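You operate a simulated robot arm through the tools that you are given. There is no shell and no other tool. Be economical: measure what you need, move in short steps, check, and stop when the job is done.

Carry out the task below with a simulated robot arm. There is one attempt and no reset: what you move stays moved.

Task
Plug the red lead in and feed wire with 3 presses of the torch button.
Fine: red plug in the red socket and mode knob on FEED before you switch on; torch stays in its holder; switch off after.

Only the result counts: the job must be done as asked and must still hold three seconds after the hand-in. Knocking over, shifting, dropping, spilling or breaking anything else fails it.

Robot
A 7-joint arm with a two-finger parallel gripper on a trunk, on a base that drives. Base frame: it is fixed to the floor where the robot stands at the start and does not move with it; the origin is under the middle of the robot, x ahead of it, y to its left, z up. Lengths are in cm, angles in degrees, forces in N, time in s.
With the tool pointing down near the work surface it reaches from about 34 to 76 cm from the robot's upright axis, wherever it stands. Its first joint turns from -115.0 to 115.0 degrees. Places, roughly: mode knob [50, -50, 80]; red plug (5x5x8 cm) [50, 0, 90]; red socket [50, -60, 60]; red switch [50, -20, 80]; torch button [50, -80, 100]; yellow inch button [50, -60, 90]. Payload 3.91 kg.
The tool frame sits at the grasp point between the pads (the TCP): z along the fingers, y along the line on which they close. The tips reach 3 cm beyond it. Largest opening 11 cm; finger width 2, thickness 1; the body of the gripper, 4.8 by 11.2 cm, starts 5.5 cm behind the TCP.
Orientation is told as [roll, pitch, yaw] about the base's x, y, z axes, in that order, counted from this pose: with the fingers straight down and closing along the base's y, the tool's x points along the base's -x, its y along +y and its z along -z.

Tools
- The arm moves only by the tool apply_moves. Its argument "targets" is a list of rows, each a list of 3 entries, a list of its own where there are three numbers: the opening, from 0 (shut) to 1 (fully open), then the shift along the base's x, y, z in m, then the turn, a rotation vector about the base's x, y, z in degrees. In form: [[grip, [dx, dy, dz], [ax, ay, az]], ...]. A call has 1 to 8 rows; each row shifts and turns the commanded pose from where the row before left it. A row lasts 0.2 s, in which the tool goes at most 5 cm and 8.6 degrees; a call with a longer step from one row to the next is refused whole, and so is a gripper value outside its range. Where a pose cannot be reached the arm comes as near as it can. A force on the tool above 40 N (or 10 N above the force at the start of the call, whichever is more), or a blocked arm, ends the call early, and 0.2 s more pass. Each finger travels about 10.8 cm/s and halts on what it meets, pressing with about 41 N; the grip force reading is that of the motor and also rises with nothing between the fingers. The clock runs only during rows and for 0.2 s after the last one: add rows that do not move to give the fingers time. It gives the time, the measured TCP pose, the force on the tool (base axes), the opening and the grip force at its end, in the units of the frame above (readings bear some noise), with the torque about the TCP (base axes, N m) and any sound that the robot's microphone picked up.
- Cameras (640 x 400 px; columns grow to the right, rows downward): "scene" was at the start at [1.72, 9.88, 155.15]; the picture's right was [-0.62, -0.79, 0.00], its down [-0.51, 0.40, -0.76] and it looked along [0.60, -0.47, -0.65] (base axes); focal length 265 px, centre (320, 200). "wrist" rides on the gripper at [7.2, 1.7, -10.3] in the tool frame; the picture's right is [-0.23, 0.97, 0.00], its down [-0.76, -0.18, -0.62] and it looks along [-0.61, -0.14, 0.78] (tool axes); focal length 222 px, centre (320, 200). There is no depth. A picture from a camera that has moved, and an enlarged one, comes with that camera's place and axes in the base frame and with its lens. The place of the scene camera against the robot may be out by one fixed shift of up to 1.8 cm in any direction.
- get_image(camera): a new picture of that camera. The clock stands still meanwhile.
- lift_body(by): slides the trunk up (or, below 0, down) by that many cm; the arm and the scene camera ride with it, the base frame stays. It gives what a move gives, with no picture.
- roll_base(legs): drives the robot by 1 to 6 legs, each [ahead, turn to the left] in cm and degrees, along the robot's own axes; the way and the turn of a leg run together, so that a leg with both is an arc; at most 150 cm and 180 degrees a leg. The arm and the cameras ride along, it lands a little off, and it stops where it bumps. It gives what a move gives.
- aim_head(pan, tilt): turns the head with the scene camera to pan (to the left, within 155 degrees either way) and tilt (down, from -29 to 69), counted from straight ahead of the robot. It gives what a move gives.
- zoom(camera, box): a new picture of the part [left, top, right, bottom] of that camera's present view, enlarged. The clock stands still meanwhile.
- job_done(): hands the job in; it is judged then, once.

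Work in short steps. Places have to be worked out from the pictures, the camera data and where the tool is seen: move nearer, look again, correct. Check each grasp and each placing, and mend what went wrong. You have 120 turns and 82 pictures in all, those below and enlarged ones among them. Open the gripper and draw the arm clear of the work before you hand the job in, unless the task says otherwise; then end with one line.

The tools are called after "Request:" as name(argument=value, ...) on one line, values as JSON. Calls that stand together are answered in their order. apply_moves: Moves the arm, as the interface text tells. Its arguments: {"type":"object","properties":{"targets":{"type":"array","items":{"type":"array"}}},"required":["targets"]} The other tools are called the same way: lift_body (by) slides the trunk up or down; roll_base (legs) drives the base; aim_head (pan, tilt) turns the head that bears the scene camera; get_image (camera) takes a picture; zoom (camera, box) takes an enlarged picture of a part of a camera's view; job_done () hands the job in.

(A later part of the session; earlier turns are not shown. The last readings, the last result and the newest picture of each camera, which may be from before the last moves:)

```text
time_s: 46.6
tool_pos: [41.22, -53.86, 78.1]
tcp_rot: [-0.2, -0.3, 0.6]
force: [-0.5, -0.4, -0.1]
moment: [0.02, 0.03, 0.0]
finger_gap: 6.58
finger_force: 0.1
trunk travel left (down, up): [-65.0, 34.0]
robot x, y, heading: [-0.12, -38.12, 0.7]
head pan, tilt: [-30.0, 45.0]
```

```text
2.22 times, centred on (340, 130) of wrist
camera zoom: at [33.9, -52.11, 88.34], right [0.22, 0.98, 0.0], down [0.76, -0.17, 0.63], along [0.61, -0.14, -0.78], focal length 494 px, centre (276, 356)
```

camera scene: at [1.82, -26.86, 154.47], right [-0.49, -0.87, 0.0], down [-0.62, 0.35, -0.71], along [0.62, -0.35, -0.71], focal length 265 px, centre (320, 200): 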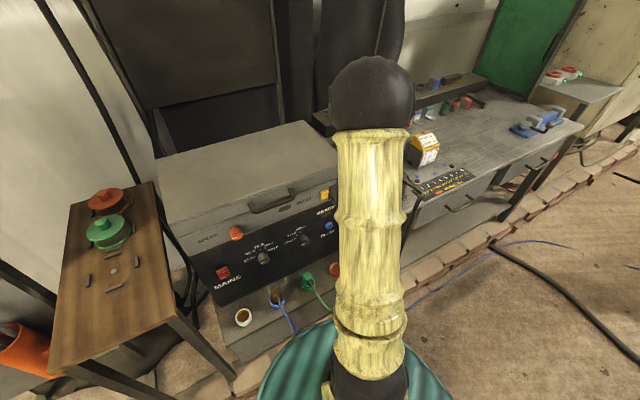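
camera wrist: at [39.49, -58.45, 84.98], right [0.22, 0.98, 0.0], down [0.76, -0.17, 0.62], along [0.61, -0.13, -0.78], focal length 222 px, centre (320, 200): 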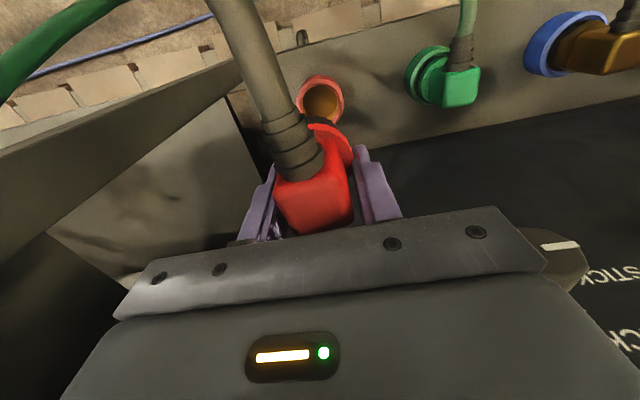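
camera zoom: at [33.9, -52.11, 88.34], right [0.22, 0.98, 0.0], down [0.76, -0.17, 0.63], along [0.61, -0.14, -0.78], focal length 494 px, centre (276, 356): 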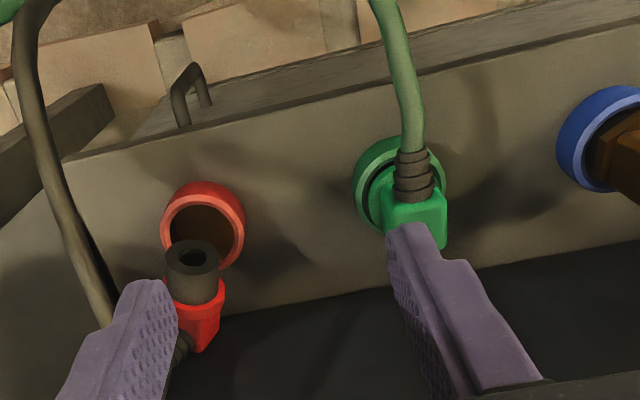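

The plug was only resting on the rim and has toppled beside the socket. I'll move the arm clear and look at how it lies.

Request:
apply_moves(targets=[[1, [-0.01, 0.02, 0.04], [0, 0, 0]], [1, [-0.01, 0.04, 0.02], [0, 0, 0]], [1, [0, 0.045, 0.0], [0, 0, 0]], [1, [0, 0.045, 0], [0, 0, 0]], [1, [0, 0.03, 0], [0, 0, 0]]])

Request:
zoom(camera="scene", box=[240, 200, 400, 330])

Request:
zoom(camera="wrist", box=[80, 40, 360, 220])

```text
time_s: 47.8
tool_pos: [39.29, -35.84, 84.1]
tcp_rot: [-0.3, -0.3, 0.5]
force: [-0.1, 0.6, -0.8]
moment: [0.01, 0.0, 0.02]
finger_gap: 11.01
finger_force: 0.1
trunk travel left (down, up): [-65.0, 34.0]
robot x, y, heading: [-0.11, -38.04, 0.6]
head pan, tilt: [-30.0, 45.0]
```

```text
3.08 times, centred on (320, 265) of scene
camera zoom: at [1.78, -26.77, 154.46], right [-0.49, -0.87, 0.0], down [-0.62, 0.35, -0.71], along [0.62, -0.35, -0.71], focal length 815 px, centre (320, 0)
```

zoom: 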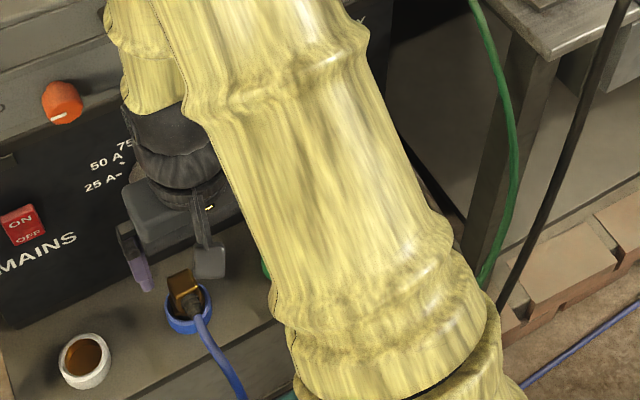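

```text
2.22 times, centred on (220, 130) of wrist
camera zoom: at [31.95, -34.07, 94.38], right [0.22, 0.98, 0.0], down [0.76, -0.17, 0.63], along [0.61, -0.14, -0.78], focal length 494 px, centre (542, 356)
```

zoom: 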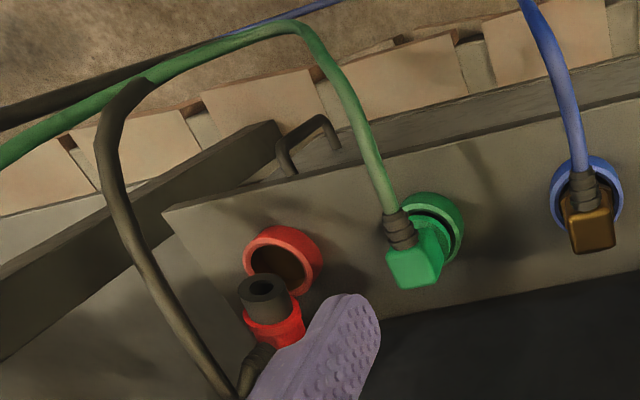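

Request:
apply_moves(targets=[[1, [-0.01, -0.02, 0.04], [0, 0, 0]], [1, [-0.02, -0.04, 0.02], [0, 0, 0]], [1, [-0.01, -0.045, 0.0], [0, 0, 0]], [1, [0, -0.045, 0], [0, 0, 0]], [1, [0, -0.045, 0], [0, 0, 0]], [1, [0, -0.02, 0], [0, 0, 0]]])

Request:
zoom(camera="wrist", box=[220, 60, 440, 220])

```text
time_s: 49.2
tool_pos: [35.21, -57.67, 89.96]
tcp_rot: [-0.2, -0.3, 0.6]
force: [-0.4, 0.0, -0.5]
moment: [0.0, 0.02, 0.01]
finger_gap: 10.99
finger_force: 0.1
trunk travel left (down, up): [-65.0, 34.0]
robot x, y, heading: [-0.6, -38.4, 0.7]
head pan, tilt: [-30.0, 45.0]
```

```text
2.50 times, centred on (330, 140) of wrist
camera zoom: at [27.89, -55.89, 100.29], right [0.22, 0.98, 0.0], down [0.76, -0.17, 0.63], along [0.61, -0.14, -0.78], focal length 555 px, centre (295, 350)
```

zoom: 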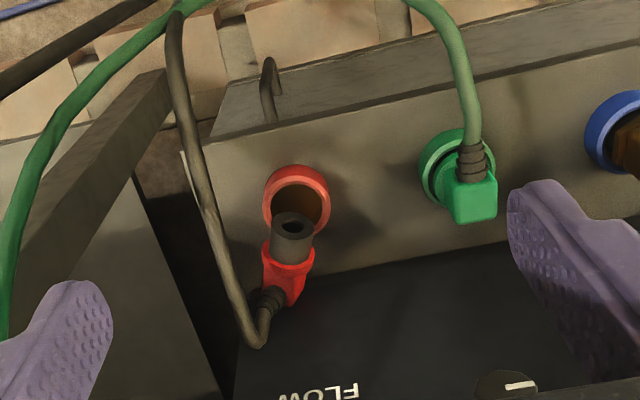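

I need the plug's exact attitude; take a nearer look.

Request:
apply_moves(targets=[[1, [0.03, 0.0, -0.035], [0, 0, 0]], [1, [0.03, 0.0, -0.035], [0, 0, 0]], [1, [0.0, 0.0, -0.03], [0, 0, 0]], [1, [0, 0, 0], [0, 0, 0]]])

Request:
zoom(camera="wrist", box=[220, 60, 420, 220])

```text
time_s: 50.2
tool_pos: [41.34, -57.44, 80.05]
tcp_rot: [-0.3, -0.3, 0.6]
force: [0.2, -0.2, 0.3]
moment: [0.0, -0.01, -0.01]
finger_gap: 10.99
finger_force: 0.0
trunk travel left (down, up): [-65.0, 34.0]
robot x, y, heading: [-0.0, -37.76, 0.7]
head pan, tilt: [-30.0, 45.0]
```

```text
2.50 times, centred on (320, 140) of wrist
camera zoom: at [33.96, -55.7, 90.28], right [0.22, 0.98, 0.0], down [0.76, -0.17, 0.63], along [0.61, -0.14, -0.78], focal length 555 px, centre (320, 350)
```

zoom: 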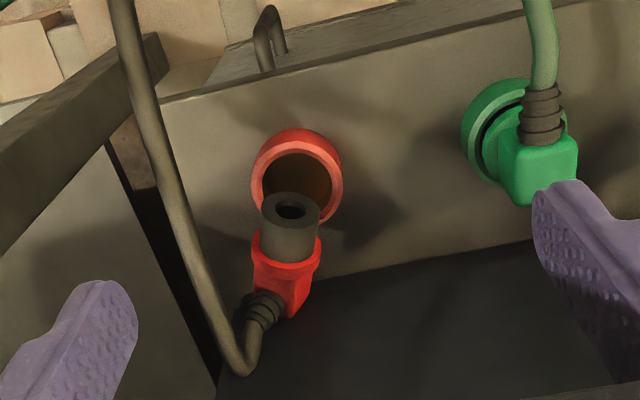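

Request:
zoom(camera="wrist", box=[270, 110, 350, 220])

```text
3.64 times, centred on (310, 165) of wrist
camera zoom: at [33.96, -55.7, 90.28], right [0.22, 0.98, 0.0], down [0.76, -0.17, 0.63], along [0.61, -0.14, -0.78], focal length 808 px, centre (356, 327)
```

zoom: 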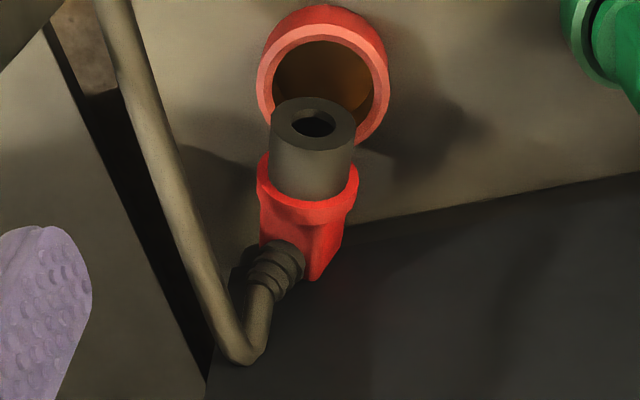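

The plug lies almost level (pin toward -x, slightly up) with its pin over the socket rim, cable out toward -y/up. Plan: pick it by the round pin from above, lay it on the wooden table, then regrasp so it can be stood upright. Move above the pin with a narrow opening and -16° yaw.

Request:
apply_moves(targets=[[0.5, [0.02, -0.01, 0.0], [0, 0, -8]], [0.5, [0.025, -0.01, 0.0], [0, 0, -8]], [0.5, [0.021, -0.014, -0.02], [0, 0, 0]], [0.5, [0.0, 0.0, -0.04], [0, 0, 0]], [0.5, [0, 0, 0], [0, 0, 0]]])

Request:
get_image(camera="wrist")

```text
time_s: 51.4
tool_pos: [48.0, -60.89, 73.94]
tcp_rot: [-0.1, -0.3, -15.4]
force: [-0.1, -1.2, 0.0]
moment: [-0.03, -0.02, 0.01]
finger_gap: 5.49
finger_force: 0.1
trunk travel left (down, up): [-65.0, 34.0]
robot x, y, heading: [0.09, -37.81, 0.4]
head pan, tilt: [-30.0, 45.0]
```

```text
38 pictures are left
camera wrist: at [41.32, -57.18, 84.17], right [0.48, 0.88, 0.0], down [0.68, -0.37, 0.63], along [0.55, -0.3, -0.78], focal length 222 px, centre (320, 200)
```

wrist: 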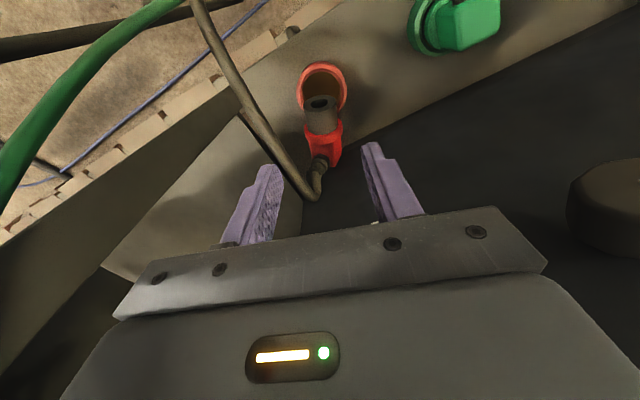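

The axis is aligned with the fingers, but the cable loop is right where the left finger would go, so I'll open wide to enclose it, descend and close on the pin.

Request:
apply_moves(targets=[[1, [0.002, 0, 0], [0, 0, 0]], [1, [0, 0, 0], [0, 0, 0]], [1, [0, 0, -0.03], [0, 0, 0]], [1, [0, 0, -0.03], [0, 0, 0]], [1, [0, 0, -0.03], [0, 0, 0]], [1, [0, 0, -0.03], [0, 0, 0]], [1, [0, 0, -0.012], [0, 0, 0]], [1, [0, 0, 0], [0, 0, 0]]])

Request:
get_image(camera="wrist")

```text
time_s: 53.2
tool_pos: [48.14, -60.7, 60.81]
tcp_rot: [-0.2, -0.3, -15.4]
force: [-0.6, 0.9, -0.5]
moment: [-0.04, 0.01, 0.02]
finger_gap: 11.0
finger_force: 0.1
trunk travel left (down, up): [-65.0, 34.0]
robot x, y, heading: [0.06, -37.89, 0.7]
head pan, tilt: [-30.0, 45.0]
```

```text
37 pictures are left
camera wrist: at [41.47, -57.09, 71.06], right [0.48, 0.88, 0.0], down [0.68, -0.37, 0.63], along [0.55, -0.3, -0.78], focal length 222 px, centre (320, 200)
```

wrist: 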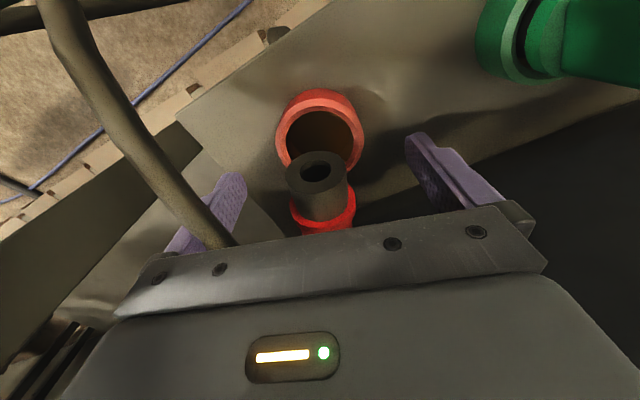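

The pin sits centred between the fingers (end ≈ (47.2,-60.4,59.5)), cable inside the left finger. Lower slightly and close.

Request:
apply_moves(targets=[[1, [0.002, -0.001, -0.005], [0, 0, -4]], [0, [0, 0, 0], [0, 0, 0]], [0, [0, 0, 0], [0, 0, 0]], [0, [0, 0, 0], [0, 0, 0]], [0, [0, 0, 0], [0, 0, 0]]])

Request:
get_image(camera="wrist")

```text
time_s: 54.4
tool_pos: [48.44, -60.87, 60.38]
tcp_rot: [-0.2, -0.3, -19.5]
force: [1.6, 5.2, 1.6]
moment: [0.54, -0.11, -0.71]
finger_gap: 4.97
finger_force: 45.4
trunk travel left (down, up): [-65.0, 34.0]
robot x, y, heading: [-0.02, -37.93, 0.7]
head pan, tilt: [-30.0, 45.0]
```

```text
36 pictures are left
camera wrist: at [42.0, -56.68, 70.6], right [0.54, 0.84, 0.0], down [0.66, -0.42, 0.63], along [0.53, -0.34, -0.78], focal length 222 px, centre (320, 200)
```

wrist: 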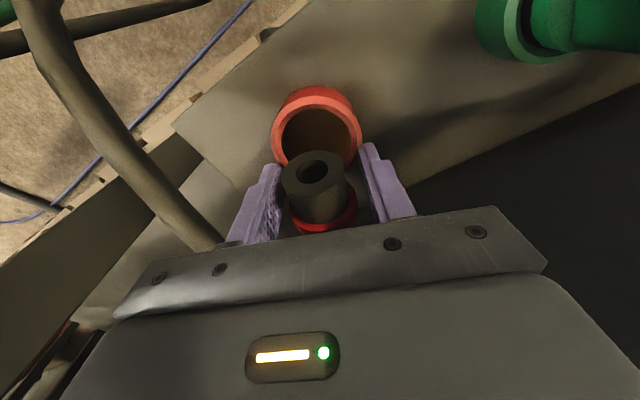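

Closed on the flange (5 cm). Lift gently and check.

Request:
apply_moves(targets=[[0, [-0.005, 0, 0.02], [0, 0, 0]], [0, [-0.02, 0, 0.03], [0, 0, 0]], [0, [-0.02, 0, 0.04], [0, 0, 0]], [0, [-0.02, 0, 0.04], [0, 0, 0]], [0, [-0.0, 0, 0.04], [0, 0, 0]], [0, [0, 0, 0], [0, 0, 0]]])

Request:
get_image(camera="wrist")

```text
time_s: 54.7
tool_pos: [48.43, -60.89, 60.31]
tcp_rot: [-0.1, -0.6, -19.4]
force: [6.8, -3.4, -25.9]
moment: [-0.43, -1.59, -0.09]
finger_gap: 5.0
finger_force: 44.9
trunk travel left (down, up): [-65.0, 34.0]
robot x, y, heading: [-0.33, -37.67, 0.7]
head pan, tilt: [-30.0, 45.0]
stopped in row 1: the force on the tool passed its limit at 64 N (the readings are from after the stop); the commanded pose is now the measured one
```

```text
35 pictures are left
camera wrist: at [41.95, -56.67, 70.58], right [0.54, 0.84, 0.0], down [0.65, -0.42, 0.63], along [0.53, -0.34, -0.78], focal length 222 px, centre (320, 200)
```

wrist: 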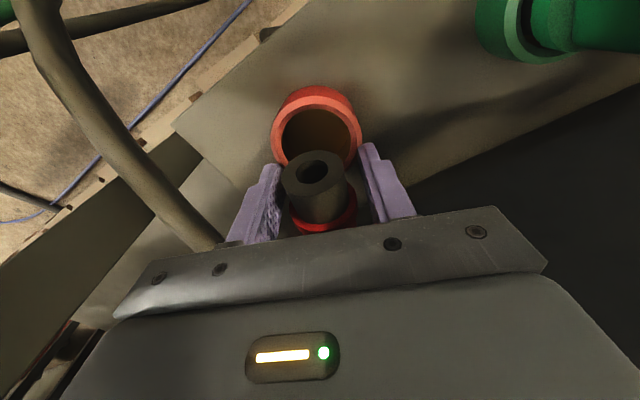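

The lift is blocked: with the tips at ~57.3, the fingers have probably clamped the socket's rim (chord ≈5 cm). Open, rise 1.2 cm, shift a little along the axis and close again.

Request:
apply_moves(targets=[[0.8, [0, 0, 0], [0, 0, 0]], [0.8, [0, 0, 0], [0, 0, 0]], [0.8, [0.005, -0.002, 0.013], [0, 0, 0]], [0, [0, 0, 0], [0, 0, 0]], [0, [0, 0, 0], [0, 0, 0]], [0, [0, 0, 0], [0, 0, 0]], [0, [0, 0, 0], [0, 0, 0]]])

```text
time_s: 56.3
tool_pos: [48.7, -60.99, 61.85]
tcp_rot: [-0.2, -0.6, -19.5]
force: [-3.1, -3.9, 3.2]
moment: [-0.11, 0.01, -0.13]
finger_gap: 3.94
finger_force: 41.4
trunk travel left (down, up): [-65.0, 34.0]
robot x, y, heading: [0.01, -37.77, 0.9]
head pan, tilt: [-30.0, 45.0]
```

Gap 3.94 now – on the pin/flange. Lift carefully.

Request:
apply_moves(targets=[[0, [0, 0, 0.01], [0, 0, 0]], [0, [-0.005, 0, 0.02], [0, 0, 0]], [0, [-0.02, 0, 0.03], [0, 0, 0]], [0, [-0.02, 0, 0.04], [0, 0, 0]], [0, [-0.02, 0, 0.04], [0, 0, 0]], [0, [-0.0, 0, 0.04], [0, 0, 0]], [0, [0, 0, 0], [0, 0, 0]]])

Request:
get_image(camera="wrist")

```text
time_s: 57.9
tool_pos: [42.26, -61.0, 79.77]
tcp_rot: [-0.2, -0.5, -19.5]
force: [-0.4, -0.4, -1.4]
moment: [-0.02, -0.01, -0.02]
finger_gap: 3.9
finger_force: 41.3
trunk travel left (down, up): [-65.0, 34.0]
robot x, y, heading: [-0.24, -37.98, 0.8]
head pan, tilt: [-30.0, 45.0]
```

```text
34 pictures are left
camera wrist: at [35.89, -56.85, 90.11], right [0.54, 0.84, 0.0], down [0.65, -0.42, 0.63], along [0.53, -0.34, -0.78], focal length 222 px, centre (320, 200)
```

wrist: 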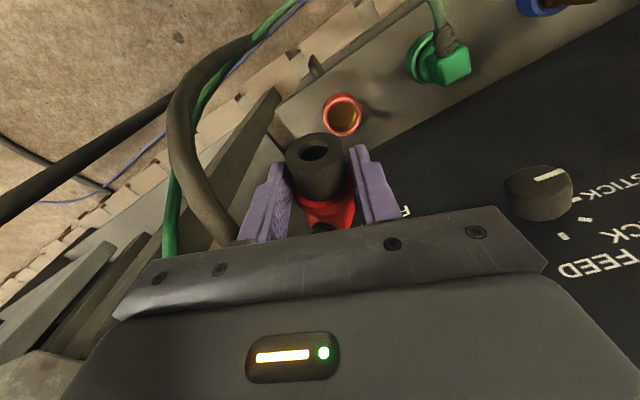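

Held, lifted free. Zoom to see how the plug and its boot sit in the fingers.

Request:
zoom(camera="wrist", box=[220, 110, 420, 260])

```text
2.67 times, centred on (320, 185) of wrist
camera zoom: at [35.89, -56.85, 90.11], right [0.54, 0.84, 0.0], down [0.65, -0.42, 0.63], along [0.53, -0.34, -0.78], focal length 592 px, centre (320, 240)
```

zoom: 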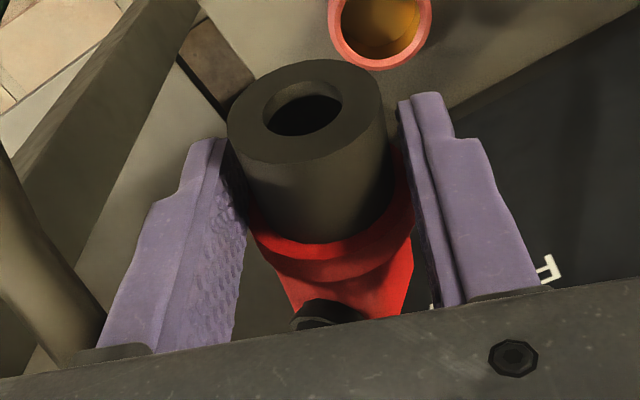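

The block has squared itself in the fingers with the boot up toward the palm and the pin toward -x (≈10° up). I'll carry it to the wooden table to lay it down and regrasp with a lean.

Request:
apply_moves(targets=[[0, [-0.005, 0, 0.045], [0, 0, 6.5]], [0, [-0.005, 0, 0.045], [0, 0, 6.5]], [0, [0, 0, 0.045], [0, 0, 6.5]], [0, [0, 0, 0.045], [0, 0, 0]], [0, [0, 0.03, 0.03], [0, 0, 0]], [0, [0, 0.045, 0.015], [0, 0, 0]], [0, [0, 0.045, 0], [0, 0, 0]], [0, [0, 0.045, 0], [0, 0, 0]]])

Request:
apply_moves(targets=[[0, [0, 0.048, 0], [0, 0, 0]], [0, [0, 0.048, 0], [0, 0, 0]], [0, [0, 0.048, 0], [0, 0, 0]], [0, [0.01, 0.048, 0], [0, 0, 0]], [0, [0.01, 0.048, 0], [0, 0, 0]], [0, [0.02, 0.044, 0], [0, 0, 0]], [0, [0.03, 0.038, 0], [0, 0, 0]], [0, [0.03, 0.03, 0], [0, 0, 0]]])

Request:
get_image(camera="wrist")

```text
time_s: 59.7
tool_pos: [41.11, -44.43, 102.51]
tcp_rot: [-0.2, -0.5, 0.0]
force: [0.7, 0.5, -1.8]
moment: [-0.02, 0.03, -0.03]
finger_gap: 3.93
finger_force: 40.5
trunk travel left (down, up): [-65.0, 34.0]
robot x, y, heading: [-0.57, -37.41, 0.7]
head pan, tilt: [-30.0, 45.0]
```

```text
time_s: 61.5
tool_pos: [51.15, -9.0, 102.43]
tcp_rot: [-0.3, -0.4, 0.1]
force: [-0.1, -0.3, -0.6]
moment: [-0.05, 0.01, -0.02]
finger_gap: 3.9
finger_force: 41.2
trunk travel left (down, up): [-65.0, 34.0]
robot x, y, heading: [-0.03, -37.72, 0.8]
head pan, tilt: [-30.0, 45.0]
```

```text
32 pictures are left
camera wrist: at [43.79, -7.28, 112.75], right [0.23, 0.97, 0.0], down [0.76, -0.17, 0.63], along [0.61, -0.14, -0.78], focal length 222 px, centre (320, 200)
```

wrist: 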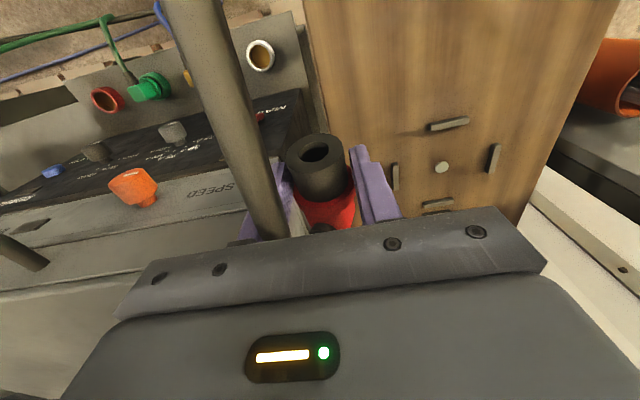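

Move over the table's free spot, level the pin (pitch -10°) and descend to just above the surface.

Request:
apply_moves(targets=[[0, [-0.008, 0.04, 0], [0, 0, 0]], [0, [-0.008, 0.04, 0], [0, 0, 0]], [0, [0, 0.03, 0], [0, -5, 0]], [0, [0, 0, -0.03], [0, -5, 0]], [0, [0, 0, -0.04], [0, 0, 0]], [0, [0, 0, -0.02], [0, 0, 0]], [0, [0, 0, 0], [0, 0, 0]]])

Request:
apply_moves(targets=[[0, [0, 0, -0.007], [0, 0, 0]], [0, [0, 0, -0.007], [0, 0, 0]], [0, [0, 0, -0.005], [0, 0, 0]], [0, [0, 0, -0.005], [0, 0, 0]], [0, [0, 0, 0], [0, 0, 0]]])

Request:
zoom(camera="scene", box=[40, 200, 200, 340])

```text
time_s: 63.1
tool_pos: [49.46, 1.76, 93.42]
tcp_rot: [-0.2, -10.4, 0.1]
force: [-0.3, -0.1, -0.5]
moment: [0.0, 0.02, 0.04]
finger_gap: 3.92
finger_force: 40.5
trunk travel left (down, up): [-65.0, 34.0]
robot x, y, heading: [-0.05, -38.05, 0.6]
head pan, tilt: [-30.0, 45.0]
```

```text
time_s: 64.3
tool_pos: [49.49, 1.7, 91.58]
tcp_rot: [0.1, -11.1, 0.1]
force: [-6.6, -1.3, 39.8]
moment: [-0.05, -0.85, -0.15]
finger_gap: 3.9
finger_force: 40.8
trunk travel left (down, up): [-65.0, 34.0]
robot x, y, heading: [-0.54, -37.84, 0.7]
head pan, tilt: [-30.0, 45.0]
```

```text
2.86 times, centred on (120, 270) of scene
camera zoom: at [1.31, -27.11, 154.54], right [-0.49, -0.87, 0.0], down [-0.61, 0.35, -0.71], along [0.62, -0.34, -0.71], focal length 757 px, centre (891, 0)
```

zoom: 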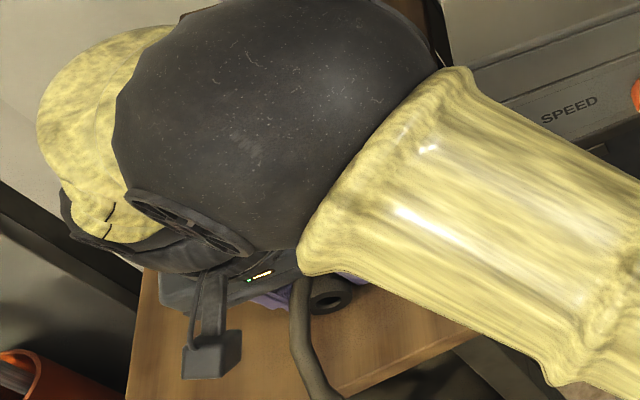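

Contact with the table. Release, and rise a little along the hand axis.

Request:
apply_moves(targets=[[0, [0, 0, 0.002], [0, 0, 0]], [0.7, [0, 0, 0], [0, 0, 0]], [0.7, [0, 0, 0], [0, 0, 0]], [0.7, [0, 0, 0], [0, 0, 0]], [0.8, [-0.005, 0, 0.03], [0, 0, 0]], [0.8, [-0.005, 0, 0.03], [0, 0, 0]], [0.8, [0, 0, 0.03], [0, 0, 0]], [0.8, [0, 0, 0], [0, 0, 0]]])

Request:
get_image(camera="wrist")

```text
time_s: 66.1
tool_pos: [48.65, 1.75, 100.35]
tcp_rot: [-0.2, -10.5, 0.1]
force: [0.1, -0.4, -0.5]
moment: [-0.01, 0.03, 0.01]
finger_gap: 8.78
finger_force: 0.0
trunk travel left (down, up): [-65.0, 34.0]
robot x, y, heading: [-0.22, -37.72, 0.6]
head pan, tilt: [-30.0, 45.0]
```

```text
30 pictures are left
camera wrist: at [39.5, 3.6, 109.09], right [0.22, 0.97, 0.04], down [0.64, -0.17, 0.75], along [0.74, -0.14, -0.66], focal length 222 px, centre (320, 200)
```

wrist: 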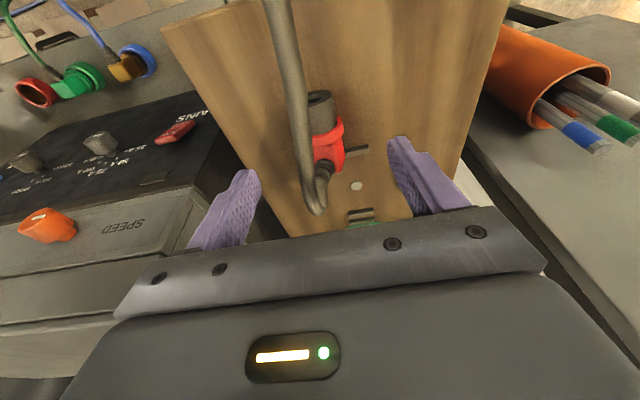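

The plug lies well on the table: pin toward -x, boot up. Now pitch the hand the other way (+35°, fingers pointing -x/down) in the air above.

Request:
apply_moves(targets=[[0.7, [0.0, 0, 0.02], [0, 7.6, 0]], [0.7, [0.01, 0, 0.02], [0, 7.6, 0]], [0.7, [0.015, 0, 0.02], [0, 7.6, 0]], [0.7, [0.015, 0, 0.01], [0, 7.6, 0]], [0.7, [0.02, 0, 0], [0, 7.6, 0]], [0.7, [0.02, 0.003, 0], [0, 7.6, 0]], [0.7, [0, 0, 0], [0, 0, 0]]])

Request:
get_image(camera="wrist")

```text
time_s: 67.7
tool_pos: [53.01, 0.59, 107.09]
tcp_rot: [-0.2, 23.6, 0.0]
force: [0.1, 0.0, -1.0]
moment: [0.0, -0.01, 0.03]
finger_gap: 7.7
finger_force: 0.1
out of reach, approached as far as the arm can: row 5, 6
trunk travel left (down, up): [-65.0, 34.0]
robot x, y, heading: [-0.23, -37.93, 0.8]
head pan, tilt: [-30.0, 45.0]
```

```text
29 pictures are left
camera wrist: at [50.41, 2.44, 119.41], right [0.21, 0.97, -0.09], down [0.95, -0.17, 0.26], along [0.24, -0.14, -0.96], focal length 222 px, centre (320, 200)
```

wrist: 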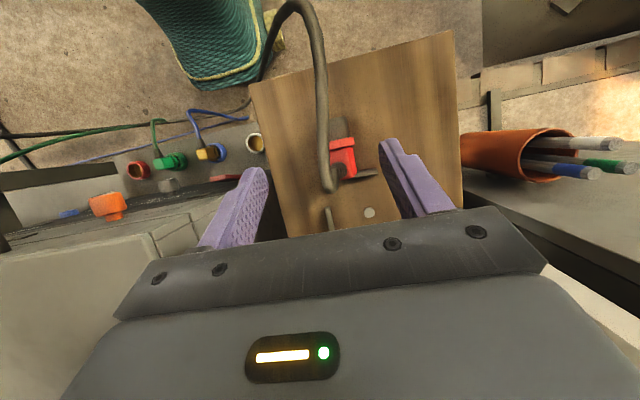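

Reach limits the lean to ~24°, which is enough (final ~66°). Zoom for the block's position.

Request:
zoom(camera="wrist", box=[270, 90, 410, 230])

```text
2.86 times, centred on (340, 160) of wrist
camera zoom: at [50.41, 2.44, 119.41], right [0.21, 0.97, -0.09], down [0.95, -0.17, 0.26], along [0.24, -0.14, -0.96], focal length 635 px, centre (263, 314)
```

zoom: 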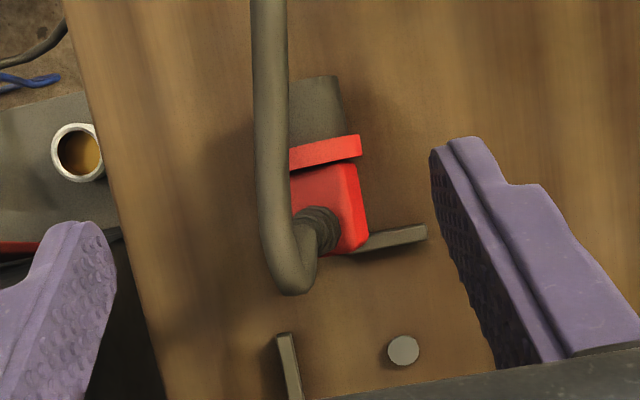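

Block centre ≈ (53.4, 2.1, 88.9), axis along x. Set pitch ≈24°, go to z≈95 above it and check the pose.

Request:
apply_moves(targets=[[0.82, [-0.014, 0, -0.02], [0, -5.5, 0]], [0.82, [-0.013, 0, -0.03], [0, -5.5, 0]], [0.82, [0, 0, -0.03], [0, 0, 0]], [0.82, [0, 0, -0.03], [0, 0, 0]], [0.82, [0, 0, 0], [0, 0, 0]]])

```text
time_s: 68.9
tool_pos: [50.31, 0.66, 96.05]
tcp_rot: [-0.1, 12.7, 0.1]
force: [-0.9, 1.2, -0.2]
moment: [0.03, -0.01, 0.0]
finger_gap: 8.99
finger_force: 0.0
trunk travel left (down, up): [-65.0, 34.0]
robot x, y, heading: [-0.3, -37.96, 0.7]
head pan, tilt: [-30.0, 45.0]
```

Request:
apply_moves(targets=[[0.82, [0.012, 0.014, 0], [0, 5.5, 0]], [0.82, [0.012, 0, 0], [0, 5.5, 0]], [0.82, [0.012, 0, 0], [0, 3, 0]], [0.82, [0, 0, 0], [0, 0, 0]]])

```text
time_s: 69.9
tool_pos: [53.79, 2.04, 96.08]
tcp_rot: [-0.1, 26.8, 0.1]
force: [0.1, 0.6, -0.3]
moment: [0.0, 0.0, 0.0]
finger_gap: 9.06
finger_force: 0.1
trunk travel left (down, up): [-65.0, 34.0]
robot x, y, heading: [0.04, -37.85, 0.7]
head pan, tilt: [-30.0, 45.0]
```

Good, reachable. Add a little pitch and lower to z≈92.5, then look.

Request:
apply_moves(targets=[[0.82, [0.003, 0, -0.015], [0, 3, 0]], [0.82, [0.0, 0, -0.02], [0, 2, 0]], [0.82, [0, 0, 0], [0, 0, 0]]])

Request:
zoom(camera="wrist", box=[220, 60, 420, 240])

```text
time_s: 70.7
tool_pos: [53.44, 1.36, 92.55]
tcp_rot: [-0.1, 31.6, 0.1]
force: [-0.4, -0.4, 0.1]
moment: [0.04, 0.0, -0.01]
finger_gap: 9.01
finger_force: 0.0
out of reach, approached as far as the arm can: row 1
trunk travel left (down, up): [-65.0, 34.0]
robot x, y, heading: [-0.29, -38.02, 0.8]
head pan, tilt: [-30.0, 45.0]
```

```text
2.22 times, centred on (320, 150) of wrist
camera zoom: at [52.63, 3.09, 105.04], right [0.19, 0.97, -0.12], down [0.98, -0.17, 0.13], along [0.11, -0.14, -0.98], focal length 494 px, centre (320, 311)
```

zoom: 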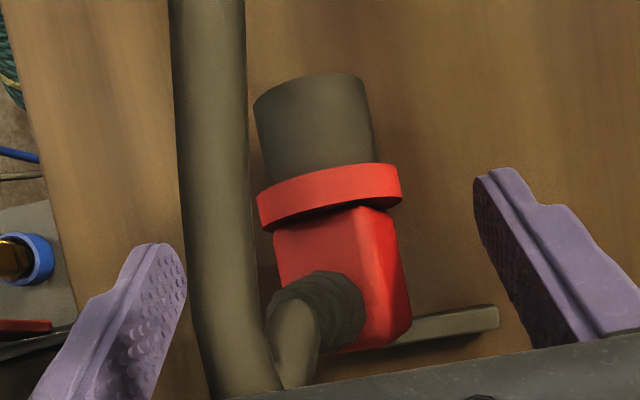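

The block is rolled ~15° (boot leaning to -y). I'll roll the hand 15° to match, narrow the opening, and line up.

Request:
apply_moves(targets=[[0.65, [0.003, 0, 0.003], [7.5, -2, 0]], [0.65, [0.002, 0, 0.0], [7.5, -2, 0]], [0.65, [0, 0, 0], [0, 0, 0]]])

Request:
zoom(camera="wrist", box=[220, 60, 420, 240])

```text
time_s: 71.5
tool_pos: [56.22, 2.76, 92.84]
tcp_rot: [16.7, 26.6, 8.3]
force: [0.1, 0.0, 0.5]
moment: [0.0, -0.03, 0.02]
finger_gap: 7.16
finger_force: 0.0
out of reach, approached as far as the arm can: row 1, 2
trunk travel left (down, up): [-65.0, 34.0]
robot x, y, heading: [-0.41, -37.94, 0.6]
head pan, tilt: [-30.0, 45.0]
```

```text
2.22 times, centred on (320, 150) of wrist
camera zoom: at [54.61, 1.25, 105.4], right [0.19, 0.97, 0.15], down [0.97, -0.21, 0.15], along [0.17, 0.12, -0.98], focal length 494 px, centre (320, 311)
```

zoom: 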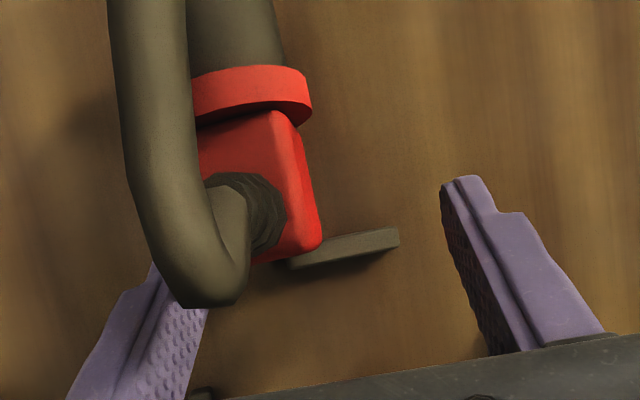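

Pose is reachable. Shift onto the block at this height, then look before the last 2 cm.

Request:
apply_moves(targets=[[0.65, [-0.01, -0.008, 0.0], [0, 0, 0]], [0.65, [-0.009, -0.007, 0.0], [0, 0, 0]], [0.65, [0, 0, 0], [0, 0, 0]]])

Request:
zoom(camera="wrist", box=[220, 60, 420, 240])

```text
time_s: 72.3
tool_pos: [56.37, 2.58, 92.96]
tcp_rot: [16.6, 26.8, 8.3]
force: [-0.2, 0.6, -0.1]
moment: [0.01, -0.01, -0.04]
finger_gap: 7.12
finger_force: 0.0
out of reach, approached as far as the arm can: row 1, 2
trunk travel left (down, up): [-65.0, 34.0]
robot x, y, heading: [-0.16, -38.24, 0.6]
head pan, tilt: [-30.0, 45.0]
```

```text
2.22 times, centred on (320, 150) of wrist
camera zoom: at [54.72, 1.07, 105.43], right [0.19, 0.97, 0.15], down [0.97, -0.21, 0.15], along [0.17, 0.11, -0.98], focal length 494 px, centre (320, 311)
```

zoom: 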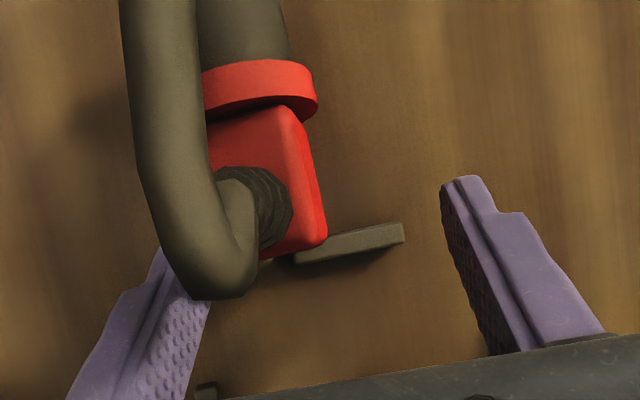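

The limit here is a joint limit when too near, so I'll rise 3 cm and let the base make the small shift (back 3 cm, turn -1.5°).

Request:
apply_moves(targets=[[0.8, [0, 0, 0.03], [0, 0, 0]], [0.8, [0, 0, 0], [0, 0, 0]]])

Request:
roll_base(legs=[[-3, -1.5]])

Request:
zoom(camera="wrist", box=[200, 60, 440, 260])

```text
time_s: 72.9
tool_pos: [56.31, 2.79, 96.03]
tcp_rot: [16.6, 26.6, 8.3]
force: [0.4, 0.7, 1.3]
moment: [-0.03, 0.0, -0.03]
finger_gap: 8.79
finger_force: 0.0
trunk travel left (down, up): [-65.0, 34.0]
robot x, y, heading: [-0.29, -37.63, 0.3]
head pan, tilt: [-30.0, 45.0]
```

```text
time_s: 73.8
tool_pos: [54.23, 1.38, 96.14]
tcp_rot: [16.7, 26.4, 7.0]
force: [0.1, 0.3, -0.2]
moment: [-0.03, -0.01, 0.01]
finger_gap: 8.8
finger_force: 0.1
trunk travel left (down, up): [-65.0, 34.0]
robot x, y, heading: [-3.64, -37.56, -0.7]
head pan, tilt: [-30.0, 45.0]
```

```text
2.00 times, centred on (320, 160) of wrist
camera zoom: at [52.39, -0.09, 108.54], right [0.21, 0.97, 0.15], down [0.96, -0.23, 0.15], along [0.18, 0.11, -0.98], focal length 444 px, centre (320, 280)
```

zoom: 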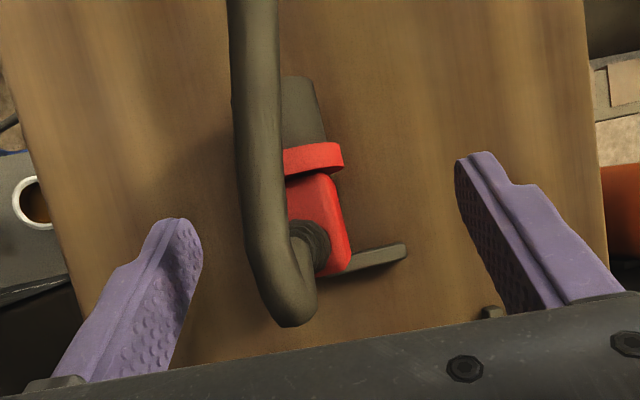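

Well placed: a straight descent of ~5.2 cm puts the pads on the block. Descend with 7 cm opening.

Request:
apply_moves(targets=[[0.7, [0, 0, -0.015], [0, 0, 0]], [0.7, [0, 0, -0.015], [0, 0, 0]], [0.7, [0, 0, -0.012], [0, 0, 0]], [0.7, [0, 0, -0.01], [0, 0, 0]], [0.7, [0, 0, 0], [0, 0, 0]]])

Request:
zoom(camera="wrist", box=[200, 60, 440, 260])

```text
time_s: 74.8
tool_pos: [54.22, 1.53, 92.3]
tcp_rot: [17.1, 26.0, 7.1]
force: [-6.1, -2.7, 17.5]
moment: [-0.82, 0.35, -0.22]
finger_gap: 7.68
finger_force: 0.0
trunk travel left (down, up): [-65.0, 34.0]
robot x, y, heading: [-3.37, -38.2, -0.6]
head pan, tilt: [-30.0, 45.0]
stopped in row 5: the force on the tool passed its limit at 49 N (the readings are from after the stop); the commanded pose is now the measured one
```

```text
2.00 times, centred on (320, 160) of wrist
camera zoom: at [52.31, -0.16, 104.71], right [0.21, 0.96, 0.16], down [0.96, -0.24, 0.16], along [0.19, 0.12, -0.98], focal length 444 px, centre (320, 280)
```

zoom: 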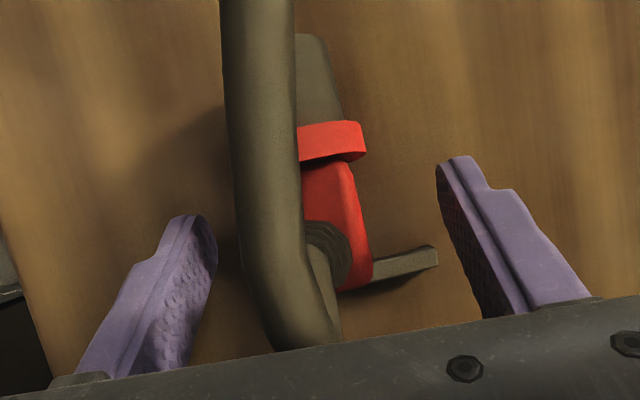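

The lower finger just touched the table (table ≈87.7). The pads line up with the block; raise 2 mm and close.

Request:
apply_moves(targets=[[0.6, [0, 0, 0.003], [0, 0, 0]], [0, [0, 0, 0], [0, 0, 0]], [0, [0, 0, 0], [0, 0, 0]], [0, [0, 0, 0], [0, 0, 0]], [0, [0, 0, 0], [0, 0, 0]]])

Request:
zoom(camera="wrist", box=[200, 60, 440, 260])

```text
time_s: 76.0
tool_pos: [54.45, 1.42, 91.98]
tcp_rot: [17.0, 26.1, 7.0]
force: [0.1, 0.0, -1.1]
moment: [-0.02, -0.01, 0.02]
finger_gap: 3.05
finger_force: 40.6
trunk travel left (down, up): [-65.0, 34.0]
robot x, y, heading: [-3.45, -37.76, -0.7]
head pan, tilt: [-30.0, 45.0]
```

```text
2.00 times, centred on (320, 160) of wrist
camera zoom: at [52.62, -0.14, 104.54], right [0.21, 0.96, 0.16], down [0.96, -0.24, 0.15], along [0.18, 0.12, -0.98], focal length 444 px, centre (320, 280)
```

zoom: 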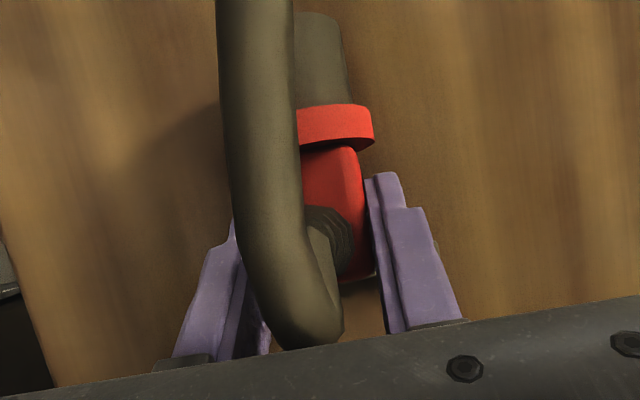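

Gripped the block (3.05 cm). Lift and start rotating the plug upright (-90° about y) while moving up and back.

Request:
apply_moves(targets=[[0, [0, 0, 0.03], [0, 0, 0]], [0, [0, 0, 0.04], [0, 0, 0]], [0, [0, -0.01, 0.04], [0, -8.5, 0]], [0, [-0.01, -0.02, 0.03], [0, -8.5, 0]], [0, [-0.01, -0.02, 0.03], [0, -8.5, 0]], [0, [-0.01, -0.02, 0], [0, -8.5, 0]], [0, [-0.01, -0.02, 0], [0, -8.5, 0]], [0, [0, 0, 0], [0, 0, 0]]])

Request:
get_image(camera="wrist")

```text
time_s: 77.8
tool_pos: [50.18, -7.69, 109.01]
tcp_rot: [12.0, -16.2, 6.6]
force: [0.1, -0.7, -0.6]
moment: [-0.03, 0.0, 0.0]
finger_gap: 3.07
finger_force: 40.7
out of reach, approached as far as the arm can: row 2
trunk travel left (down, up): [-65.0, 34.0]
robot x, y, heading: [-3.41, -37.47, -0.8]
head pan, tilt: [-30.0, 45.0]
```

```text
21 pictures are left
camera wrist: at [40.36, -9.24, 117.11], right [0.05, 0.96, 0.26], down [0.6, -0.24, 0.76], along [0.8, 0.12, -0.59], focal length 222 px, centre (320, 200)
```

wrist: 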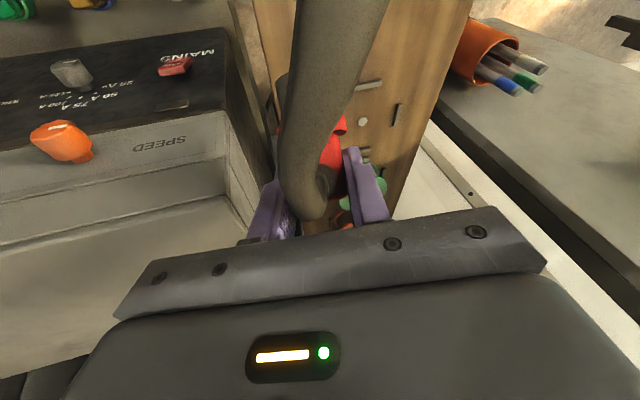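

Held well. Continue the rotation (another -47.5°) while moving along -y toward the socket.

Request:
apply_moves(targets=[[0, [-0.015, -0.04, 0], [0, -8.5, 0]], [0, [-0.015, -0.04, 0], [0, -8.5, 0]], [0, [-0.015, -0.04, 0], [0, -8.5, 0]], [0, [-0.015, -0.04, 0], [0, -8.5, 0]], [0, [-0.015, -0.04, 0], [0, -8.5, 0]], [0, [-0.015, -0.04, 0], [0, -5, 0]], [0, [0, -0.045, 0], [0, 0, 0]], [0, [0, -0.045, 0], [0, 0, 0]]])

```text
time_s: 79.6
tool_pos: [44.65, -40.44, 110.92]
tcp_rot: [1.3, -63.0, 14.1]
force: [-0.5, 0.6, -1.3]
moment: [-0.03, 0.08, -0.01]
finger_gap: 3.05
finger_force: 40.5
out of reach, approached as far as the arm can: row 5, 6
trunk travel left (down, up): [-65.0, 34.0]
robot x, y, heading: [-3.43, -37.87, -0.7]
head pan, tilt: [-30.0, 45.0]
```

Plug should now be upright (hand direction as computed). Its axis is ≈2.1 cm ahead of the TCP. Move over the socket at safe height.

Request:
apply_moves(targets=[[0, [0, -0.04, -0.025], [0, 0, 0]], [0, [0, -0.04, -0.025], [0, 0, 0]], [0, [0, -0.04, -0.025], [0, 0, 0]], [0, [0, -0.04, -0.025], [0, 0, 0]], [0, [0, -0.04, -0.025], [0, 0, 0]], [0, [0, 0, -0.045], [0, 0, 0]], [0, [0, 0, -0.045], [0, 0, 0]], [0, [0, 0, -0.045], [0, 0, 0]]])

Request:
apply_moves(targets=[[0, [0, 0, -0.045], [0, 0, 0]], [0, [0, 0, -0.045], [0, 0, 0]], [0, [0, 0, -0.03], [0, 0, 0]], [0, [0, 0, 0], [0, 0, 0]]])

Request:
get_image(camera="wrist")

```text
time_s: 81.4
tool_pos: [44.6, -60.57, 85.48]
tcp_rot: [1.4, -62.9, 14.1]
force: [1.1, 0.2, -0.3]
moment: [-0.02, -0.03, 0.0]
finger_gap: 3.05
finger_force: 40.7
trunk travel left (down, up): [-65.0, 34.0]
robot x, y, heading: [-3.37, -37.86, -0.9]
head pan, tilt: [-30.0, 45.0]
```

```text
time_s: 82.4
tool_pos: [44.73, -60.63, 73.27]
tcp_rot: [1.3, -63.0, 14.1]
force: [0.8, -0.8, -1.9]
moment: [-0.01, 0.0, 0.01]
finger_gap: 3.04
finger_force: 42.0
trunk travel left (down, up): [-65.0, 34.0]
robot x, y, heading: [-3.21, -37.64, -0.9]
head pan, tilt: [-30.0, 45.0]
```

```text
20 pictures are left
camera wrist: at [32.21, -62.14, 71.49], right [-0.16, 0.96, 0.21], down [-0.15, -0.24, 0.96], along [0.98, 0.12, 0.18], focal length 222 px, centre (320, 200)
```

wrist: 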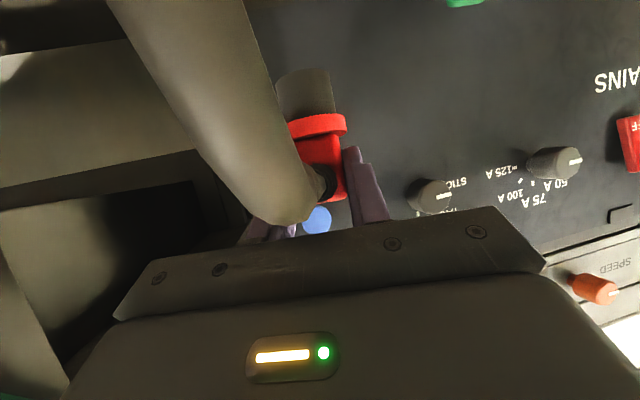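

The plug is upright (flange/pin seen edge-on, nearly vertical). Pin axis ≈ y -59.7; shift -0.3 in y and descend until the rim comes into the picture just below the pin.

Request:
apply_moves(targets=[[0, [0, -0.003, -0.03], [0, 0, 0]], [0, [0, 0, -0.03], [0, 0, 0]], [0, [0, 0, -0.009], [0, 0, 0]], [0, [0, 0, 0], [0, 0, 0]]])

Request:
zoom(camera="wrist", box=[220, 0, 420, 200])

```text
time_s: 83.4
tool_pos: [44.74, -61.09, 66.56]
tcp_rot: [1.4, -63.0, 14.2]
force: [-0.2, -0.4, -1.8]
moment: [0.0, 0.04, 0.02]
finger_gap: 3.04
finger_force: 41.6
trunk travel left (down, up): [-65.0, 34.0]
robot x, y, heading: [-3.15, -37.67, -0.6]
head pan, tilt: [-30.0, 45.0]
```

```text
2.00 times, centred on (320, 100) of wrist
camera zoom: at [32.13, -62.54, 64.74], right [-0.16, 0.96, 0.21], down [-0.15, -0.24, 0.96], along [0.98, 0.12, 0.18], focal length 444 px, centre (320, 400)
```

zoom: 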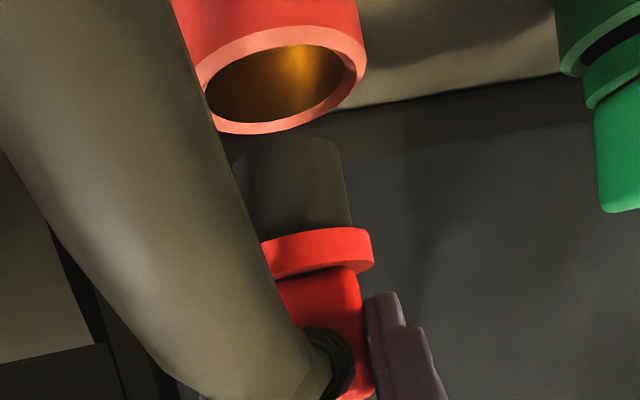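

Excellent view: the rim is just below the pin. Estimates: rim centre (46.7,-59.8,57.8), pin axis (46.7,-60.1). Shift +0.25 in y and lower 2 cm.

Request:
apply_moves(targets=[[0, [0, 0.0025, -0.005], [0, 0, 0]], [0, [0, 0, -0.005], [0, 0, 0]], [0, [0, 0, -0.005], [0, 0, 0]], [0, [0, 0, -0.003], [0, 0, 0]], [0, [0, 0, 0], [0, 0, 0]]])

Request:
zoom(camera="wrist", box=[220, 0, 420, 200])

```text
time_s: 84.6
tool_pos: [44.64, -60.59, 64.65]
tcp_rot: [1.3, -63.0, 14.1]
force: [-0.1, -0.1, -1.2]
moment: [-0.01, 0.0, 0.02]
finger_gap: 3.07
finger_force: 40.8
trunk travel left (down, up): [-65.0, 34.0]
robot x, y, heading: [-3.28, -37.72, -0.4]
head pan, tilt: [-30.0, 45.0]
```

```text
2.00 times, centred on (320, 100) of wrist
camera zoom: at [32.1, -62.08, 62.8], right [-0.16, 0.96, 0.21], down [-0.15, -0.24, 0.96], along [0.98, 0.12, 0.18], focal length 444 px, centre (320, 400)
```

zoom: 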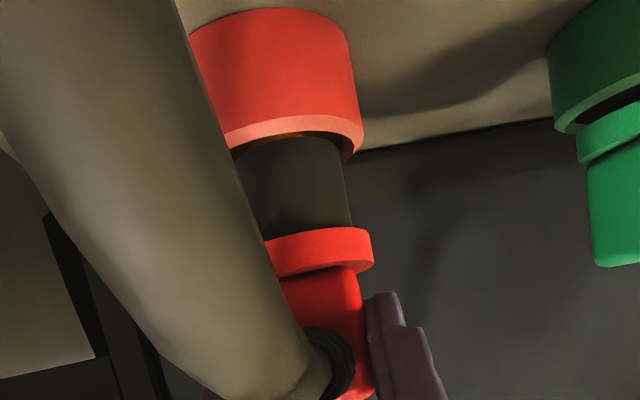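

The pin end is right at the mouth and centred. Push on down in small steps.

Request:
apply_moves(targets=[[0, [0, 0, -0.004], [0, 0, 0]], [0, [0, 0, -0.004], [0, 0, 0]], [0, [0, 0, -0.004], [0, 0, 0]], [0, [0, 0, -0.004], [0, 0, 0]], [0, [0, 0, -0.004], [0, 0, 0]], [0, [0, 0, -0.003], [0, 0, 0]], [0, [0, 0, 0], [0, 0, 0]]])

```text
time_s: 85.2
tool_pos: [44.57, -60.5, 64.53]
tcp_rot: [1.1, -63.9, 14.2]
force: [-13.1, 1.8, 22.7]
moment: [0.56, 0.67, 0.27]
finger_gap: 3.03
finger_force: 41.5
trunk travel left (down, up): [-65.0, 34.0]
robot x, y, heading: [-3.37, -37.8, -1.0]
head pan, tilt: [-30.0, 45.0]
stopped in row 3: the force on the tool passed its limit at 45 N (the readings are from after the stop); the commanded pose is now the measured one
```

Contact on the pin's (-x,+y) edge, so the pin must go +x,-y. Lift 4 mm, shift (+0.3,-0.2), try again.

Request:
apply_moves(targets=[[0, [0, 0, 0.005], [0, 1, 0]], [0, [0.004, -0.002, 0], [0, 0, 0]], [0, [0, 0, -0.003], [0, 0, 0]], [0, [0, 0, -0.003], [0, 0, 0]], [0, [0, 0, -0.003], [0, 0, 0]], [0, [0, 0, -0.003], [0, 0, 0]], [0, [0, 0, -0.003], [0, 0, 0]], [0, [0, 0, -0.003], [0, 0, 0]]])

```text
time_s: 86.5
tool_pos: [45.24, -60.84, 64.25]
tcp_rot: [1.5, -63.4, 14.0]
force: [-14.6, 3.4, 22.7]
moment: [0.37, 0.18, 0.26]
finger_gap: 3.06
finger_force: 41.3
trunk travel left (down, up): [-65.0, 34.0]
robot x, y, heading: [-3.49, -37.96, -0.7]
head pan, tilt: [-30.0, 45.0]
stopped in row 6: the force on the tool passed its limit at 44 N (the readings are from after the stop); the commanded pose is now the measured one
```

Now the contact is on the +x side with y centred. Go back half way in x and press.

Request:
apply_moves(targets=[[0, [0, 0, 0.004], [0, 0, 0]], [0, [-0.0025, 0, 0], [0, 0, 0]], [0, [0, 0, -0.003], [0, 0, 0]], [0, [0, 0, -0.003], [0, 0, 0]], [0, [0, 0, -0.003], [0, 0, 0]], [0, [0, 0, -0.003], [0, 0, 0]], [0, [0, 0, -0.003], [0, 0, 0]], [0, [0, 0, -0.003], [0, 0, 0]]])

```text
time_s: 87.7
tool_pos: [45.08, -60.94, 64.26]
tcp_rot: [1.2, -64.0, 14.1]
force: [-13.9, 4.0, 22.1]
moment: [0.42, 0.18, 0.13]
finger_gap: 3.04
finger_force: 40.9
trunk travel left (down, up): [-65.0, 34.0]
robot x, y, heading: [-3.58, -37.72, -0.7]
head pan, tilt: [-30.0, 45.0]
stopped in row 5: the force on the tool passed its limit at 44 N (the readings are from after the stop); the commanded pose is now the measured one
```

Request:
zoom(camera="wrist", box=[250, 20, 410, 160])

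```text
2.86 times, centred on (330, 90) of wrist
camera zoom: at [32.58, -62.4, 62.25], right [-0.16, 0.96, 0.21], down [-0.17, -0.24, 0.96], along [0.97, 0.12, 0.2], focal length 635 px, centre (291, 514)
```

zoom: 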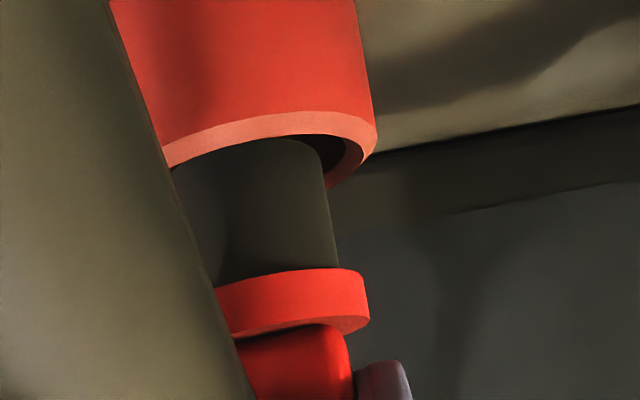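

The image shows the pin about 0.3 cm too far toward -y now. Lift, shift (+0.3 y, -0.15 x), restore pitch and press.

Request:
apply_moves(targets=[[0, [0, 0, 0.005], [0, 1, 0]], [0, [-0.0015, 0.003, 0], [0, 0, 0]], [0, [0, 0, -0.003], [0, 0, 0]], [0, [0, 0, -0.003], [0, 0, 0]], [0, [0, 0, -0.003], [0, 0, 0]], [0, [0, 0, -0.003], [0, 0, 0]], [0, [0, 0, -0.003], [0, 0, 0]], [0, [0, 0, -0.003], [0, 0, 0]]])

```text
time_s: 88.8
tool_pos: [45.08, -60.46, 64.3]
tcp_rot: [1.7, -63.5, 13.8]
force: [-14.5, 3.7, 22.6]
moment: [0.54, 0.29, 0.31]
finger_gap: 3.04
finger_force: 40.7
trunk travel left (down, up): [-65.0, 34.0]
robot x, y, heading: [-3.56, -37.92, -0.7]
head pan, tilt: [-30.0, 45.0]
stopped in row 5: the force on the tool passed its limit at 43 N (the readings are from after the stop); the commanded pose is now the measured one
```

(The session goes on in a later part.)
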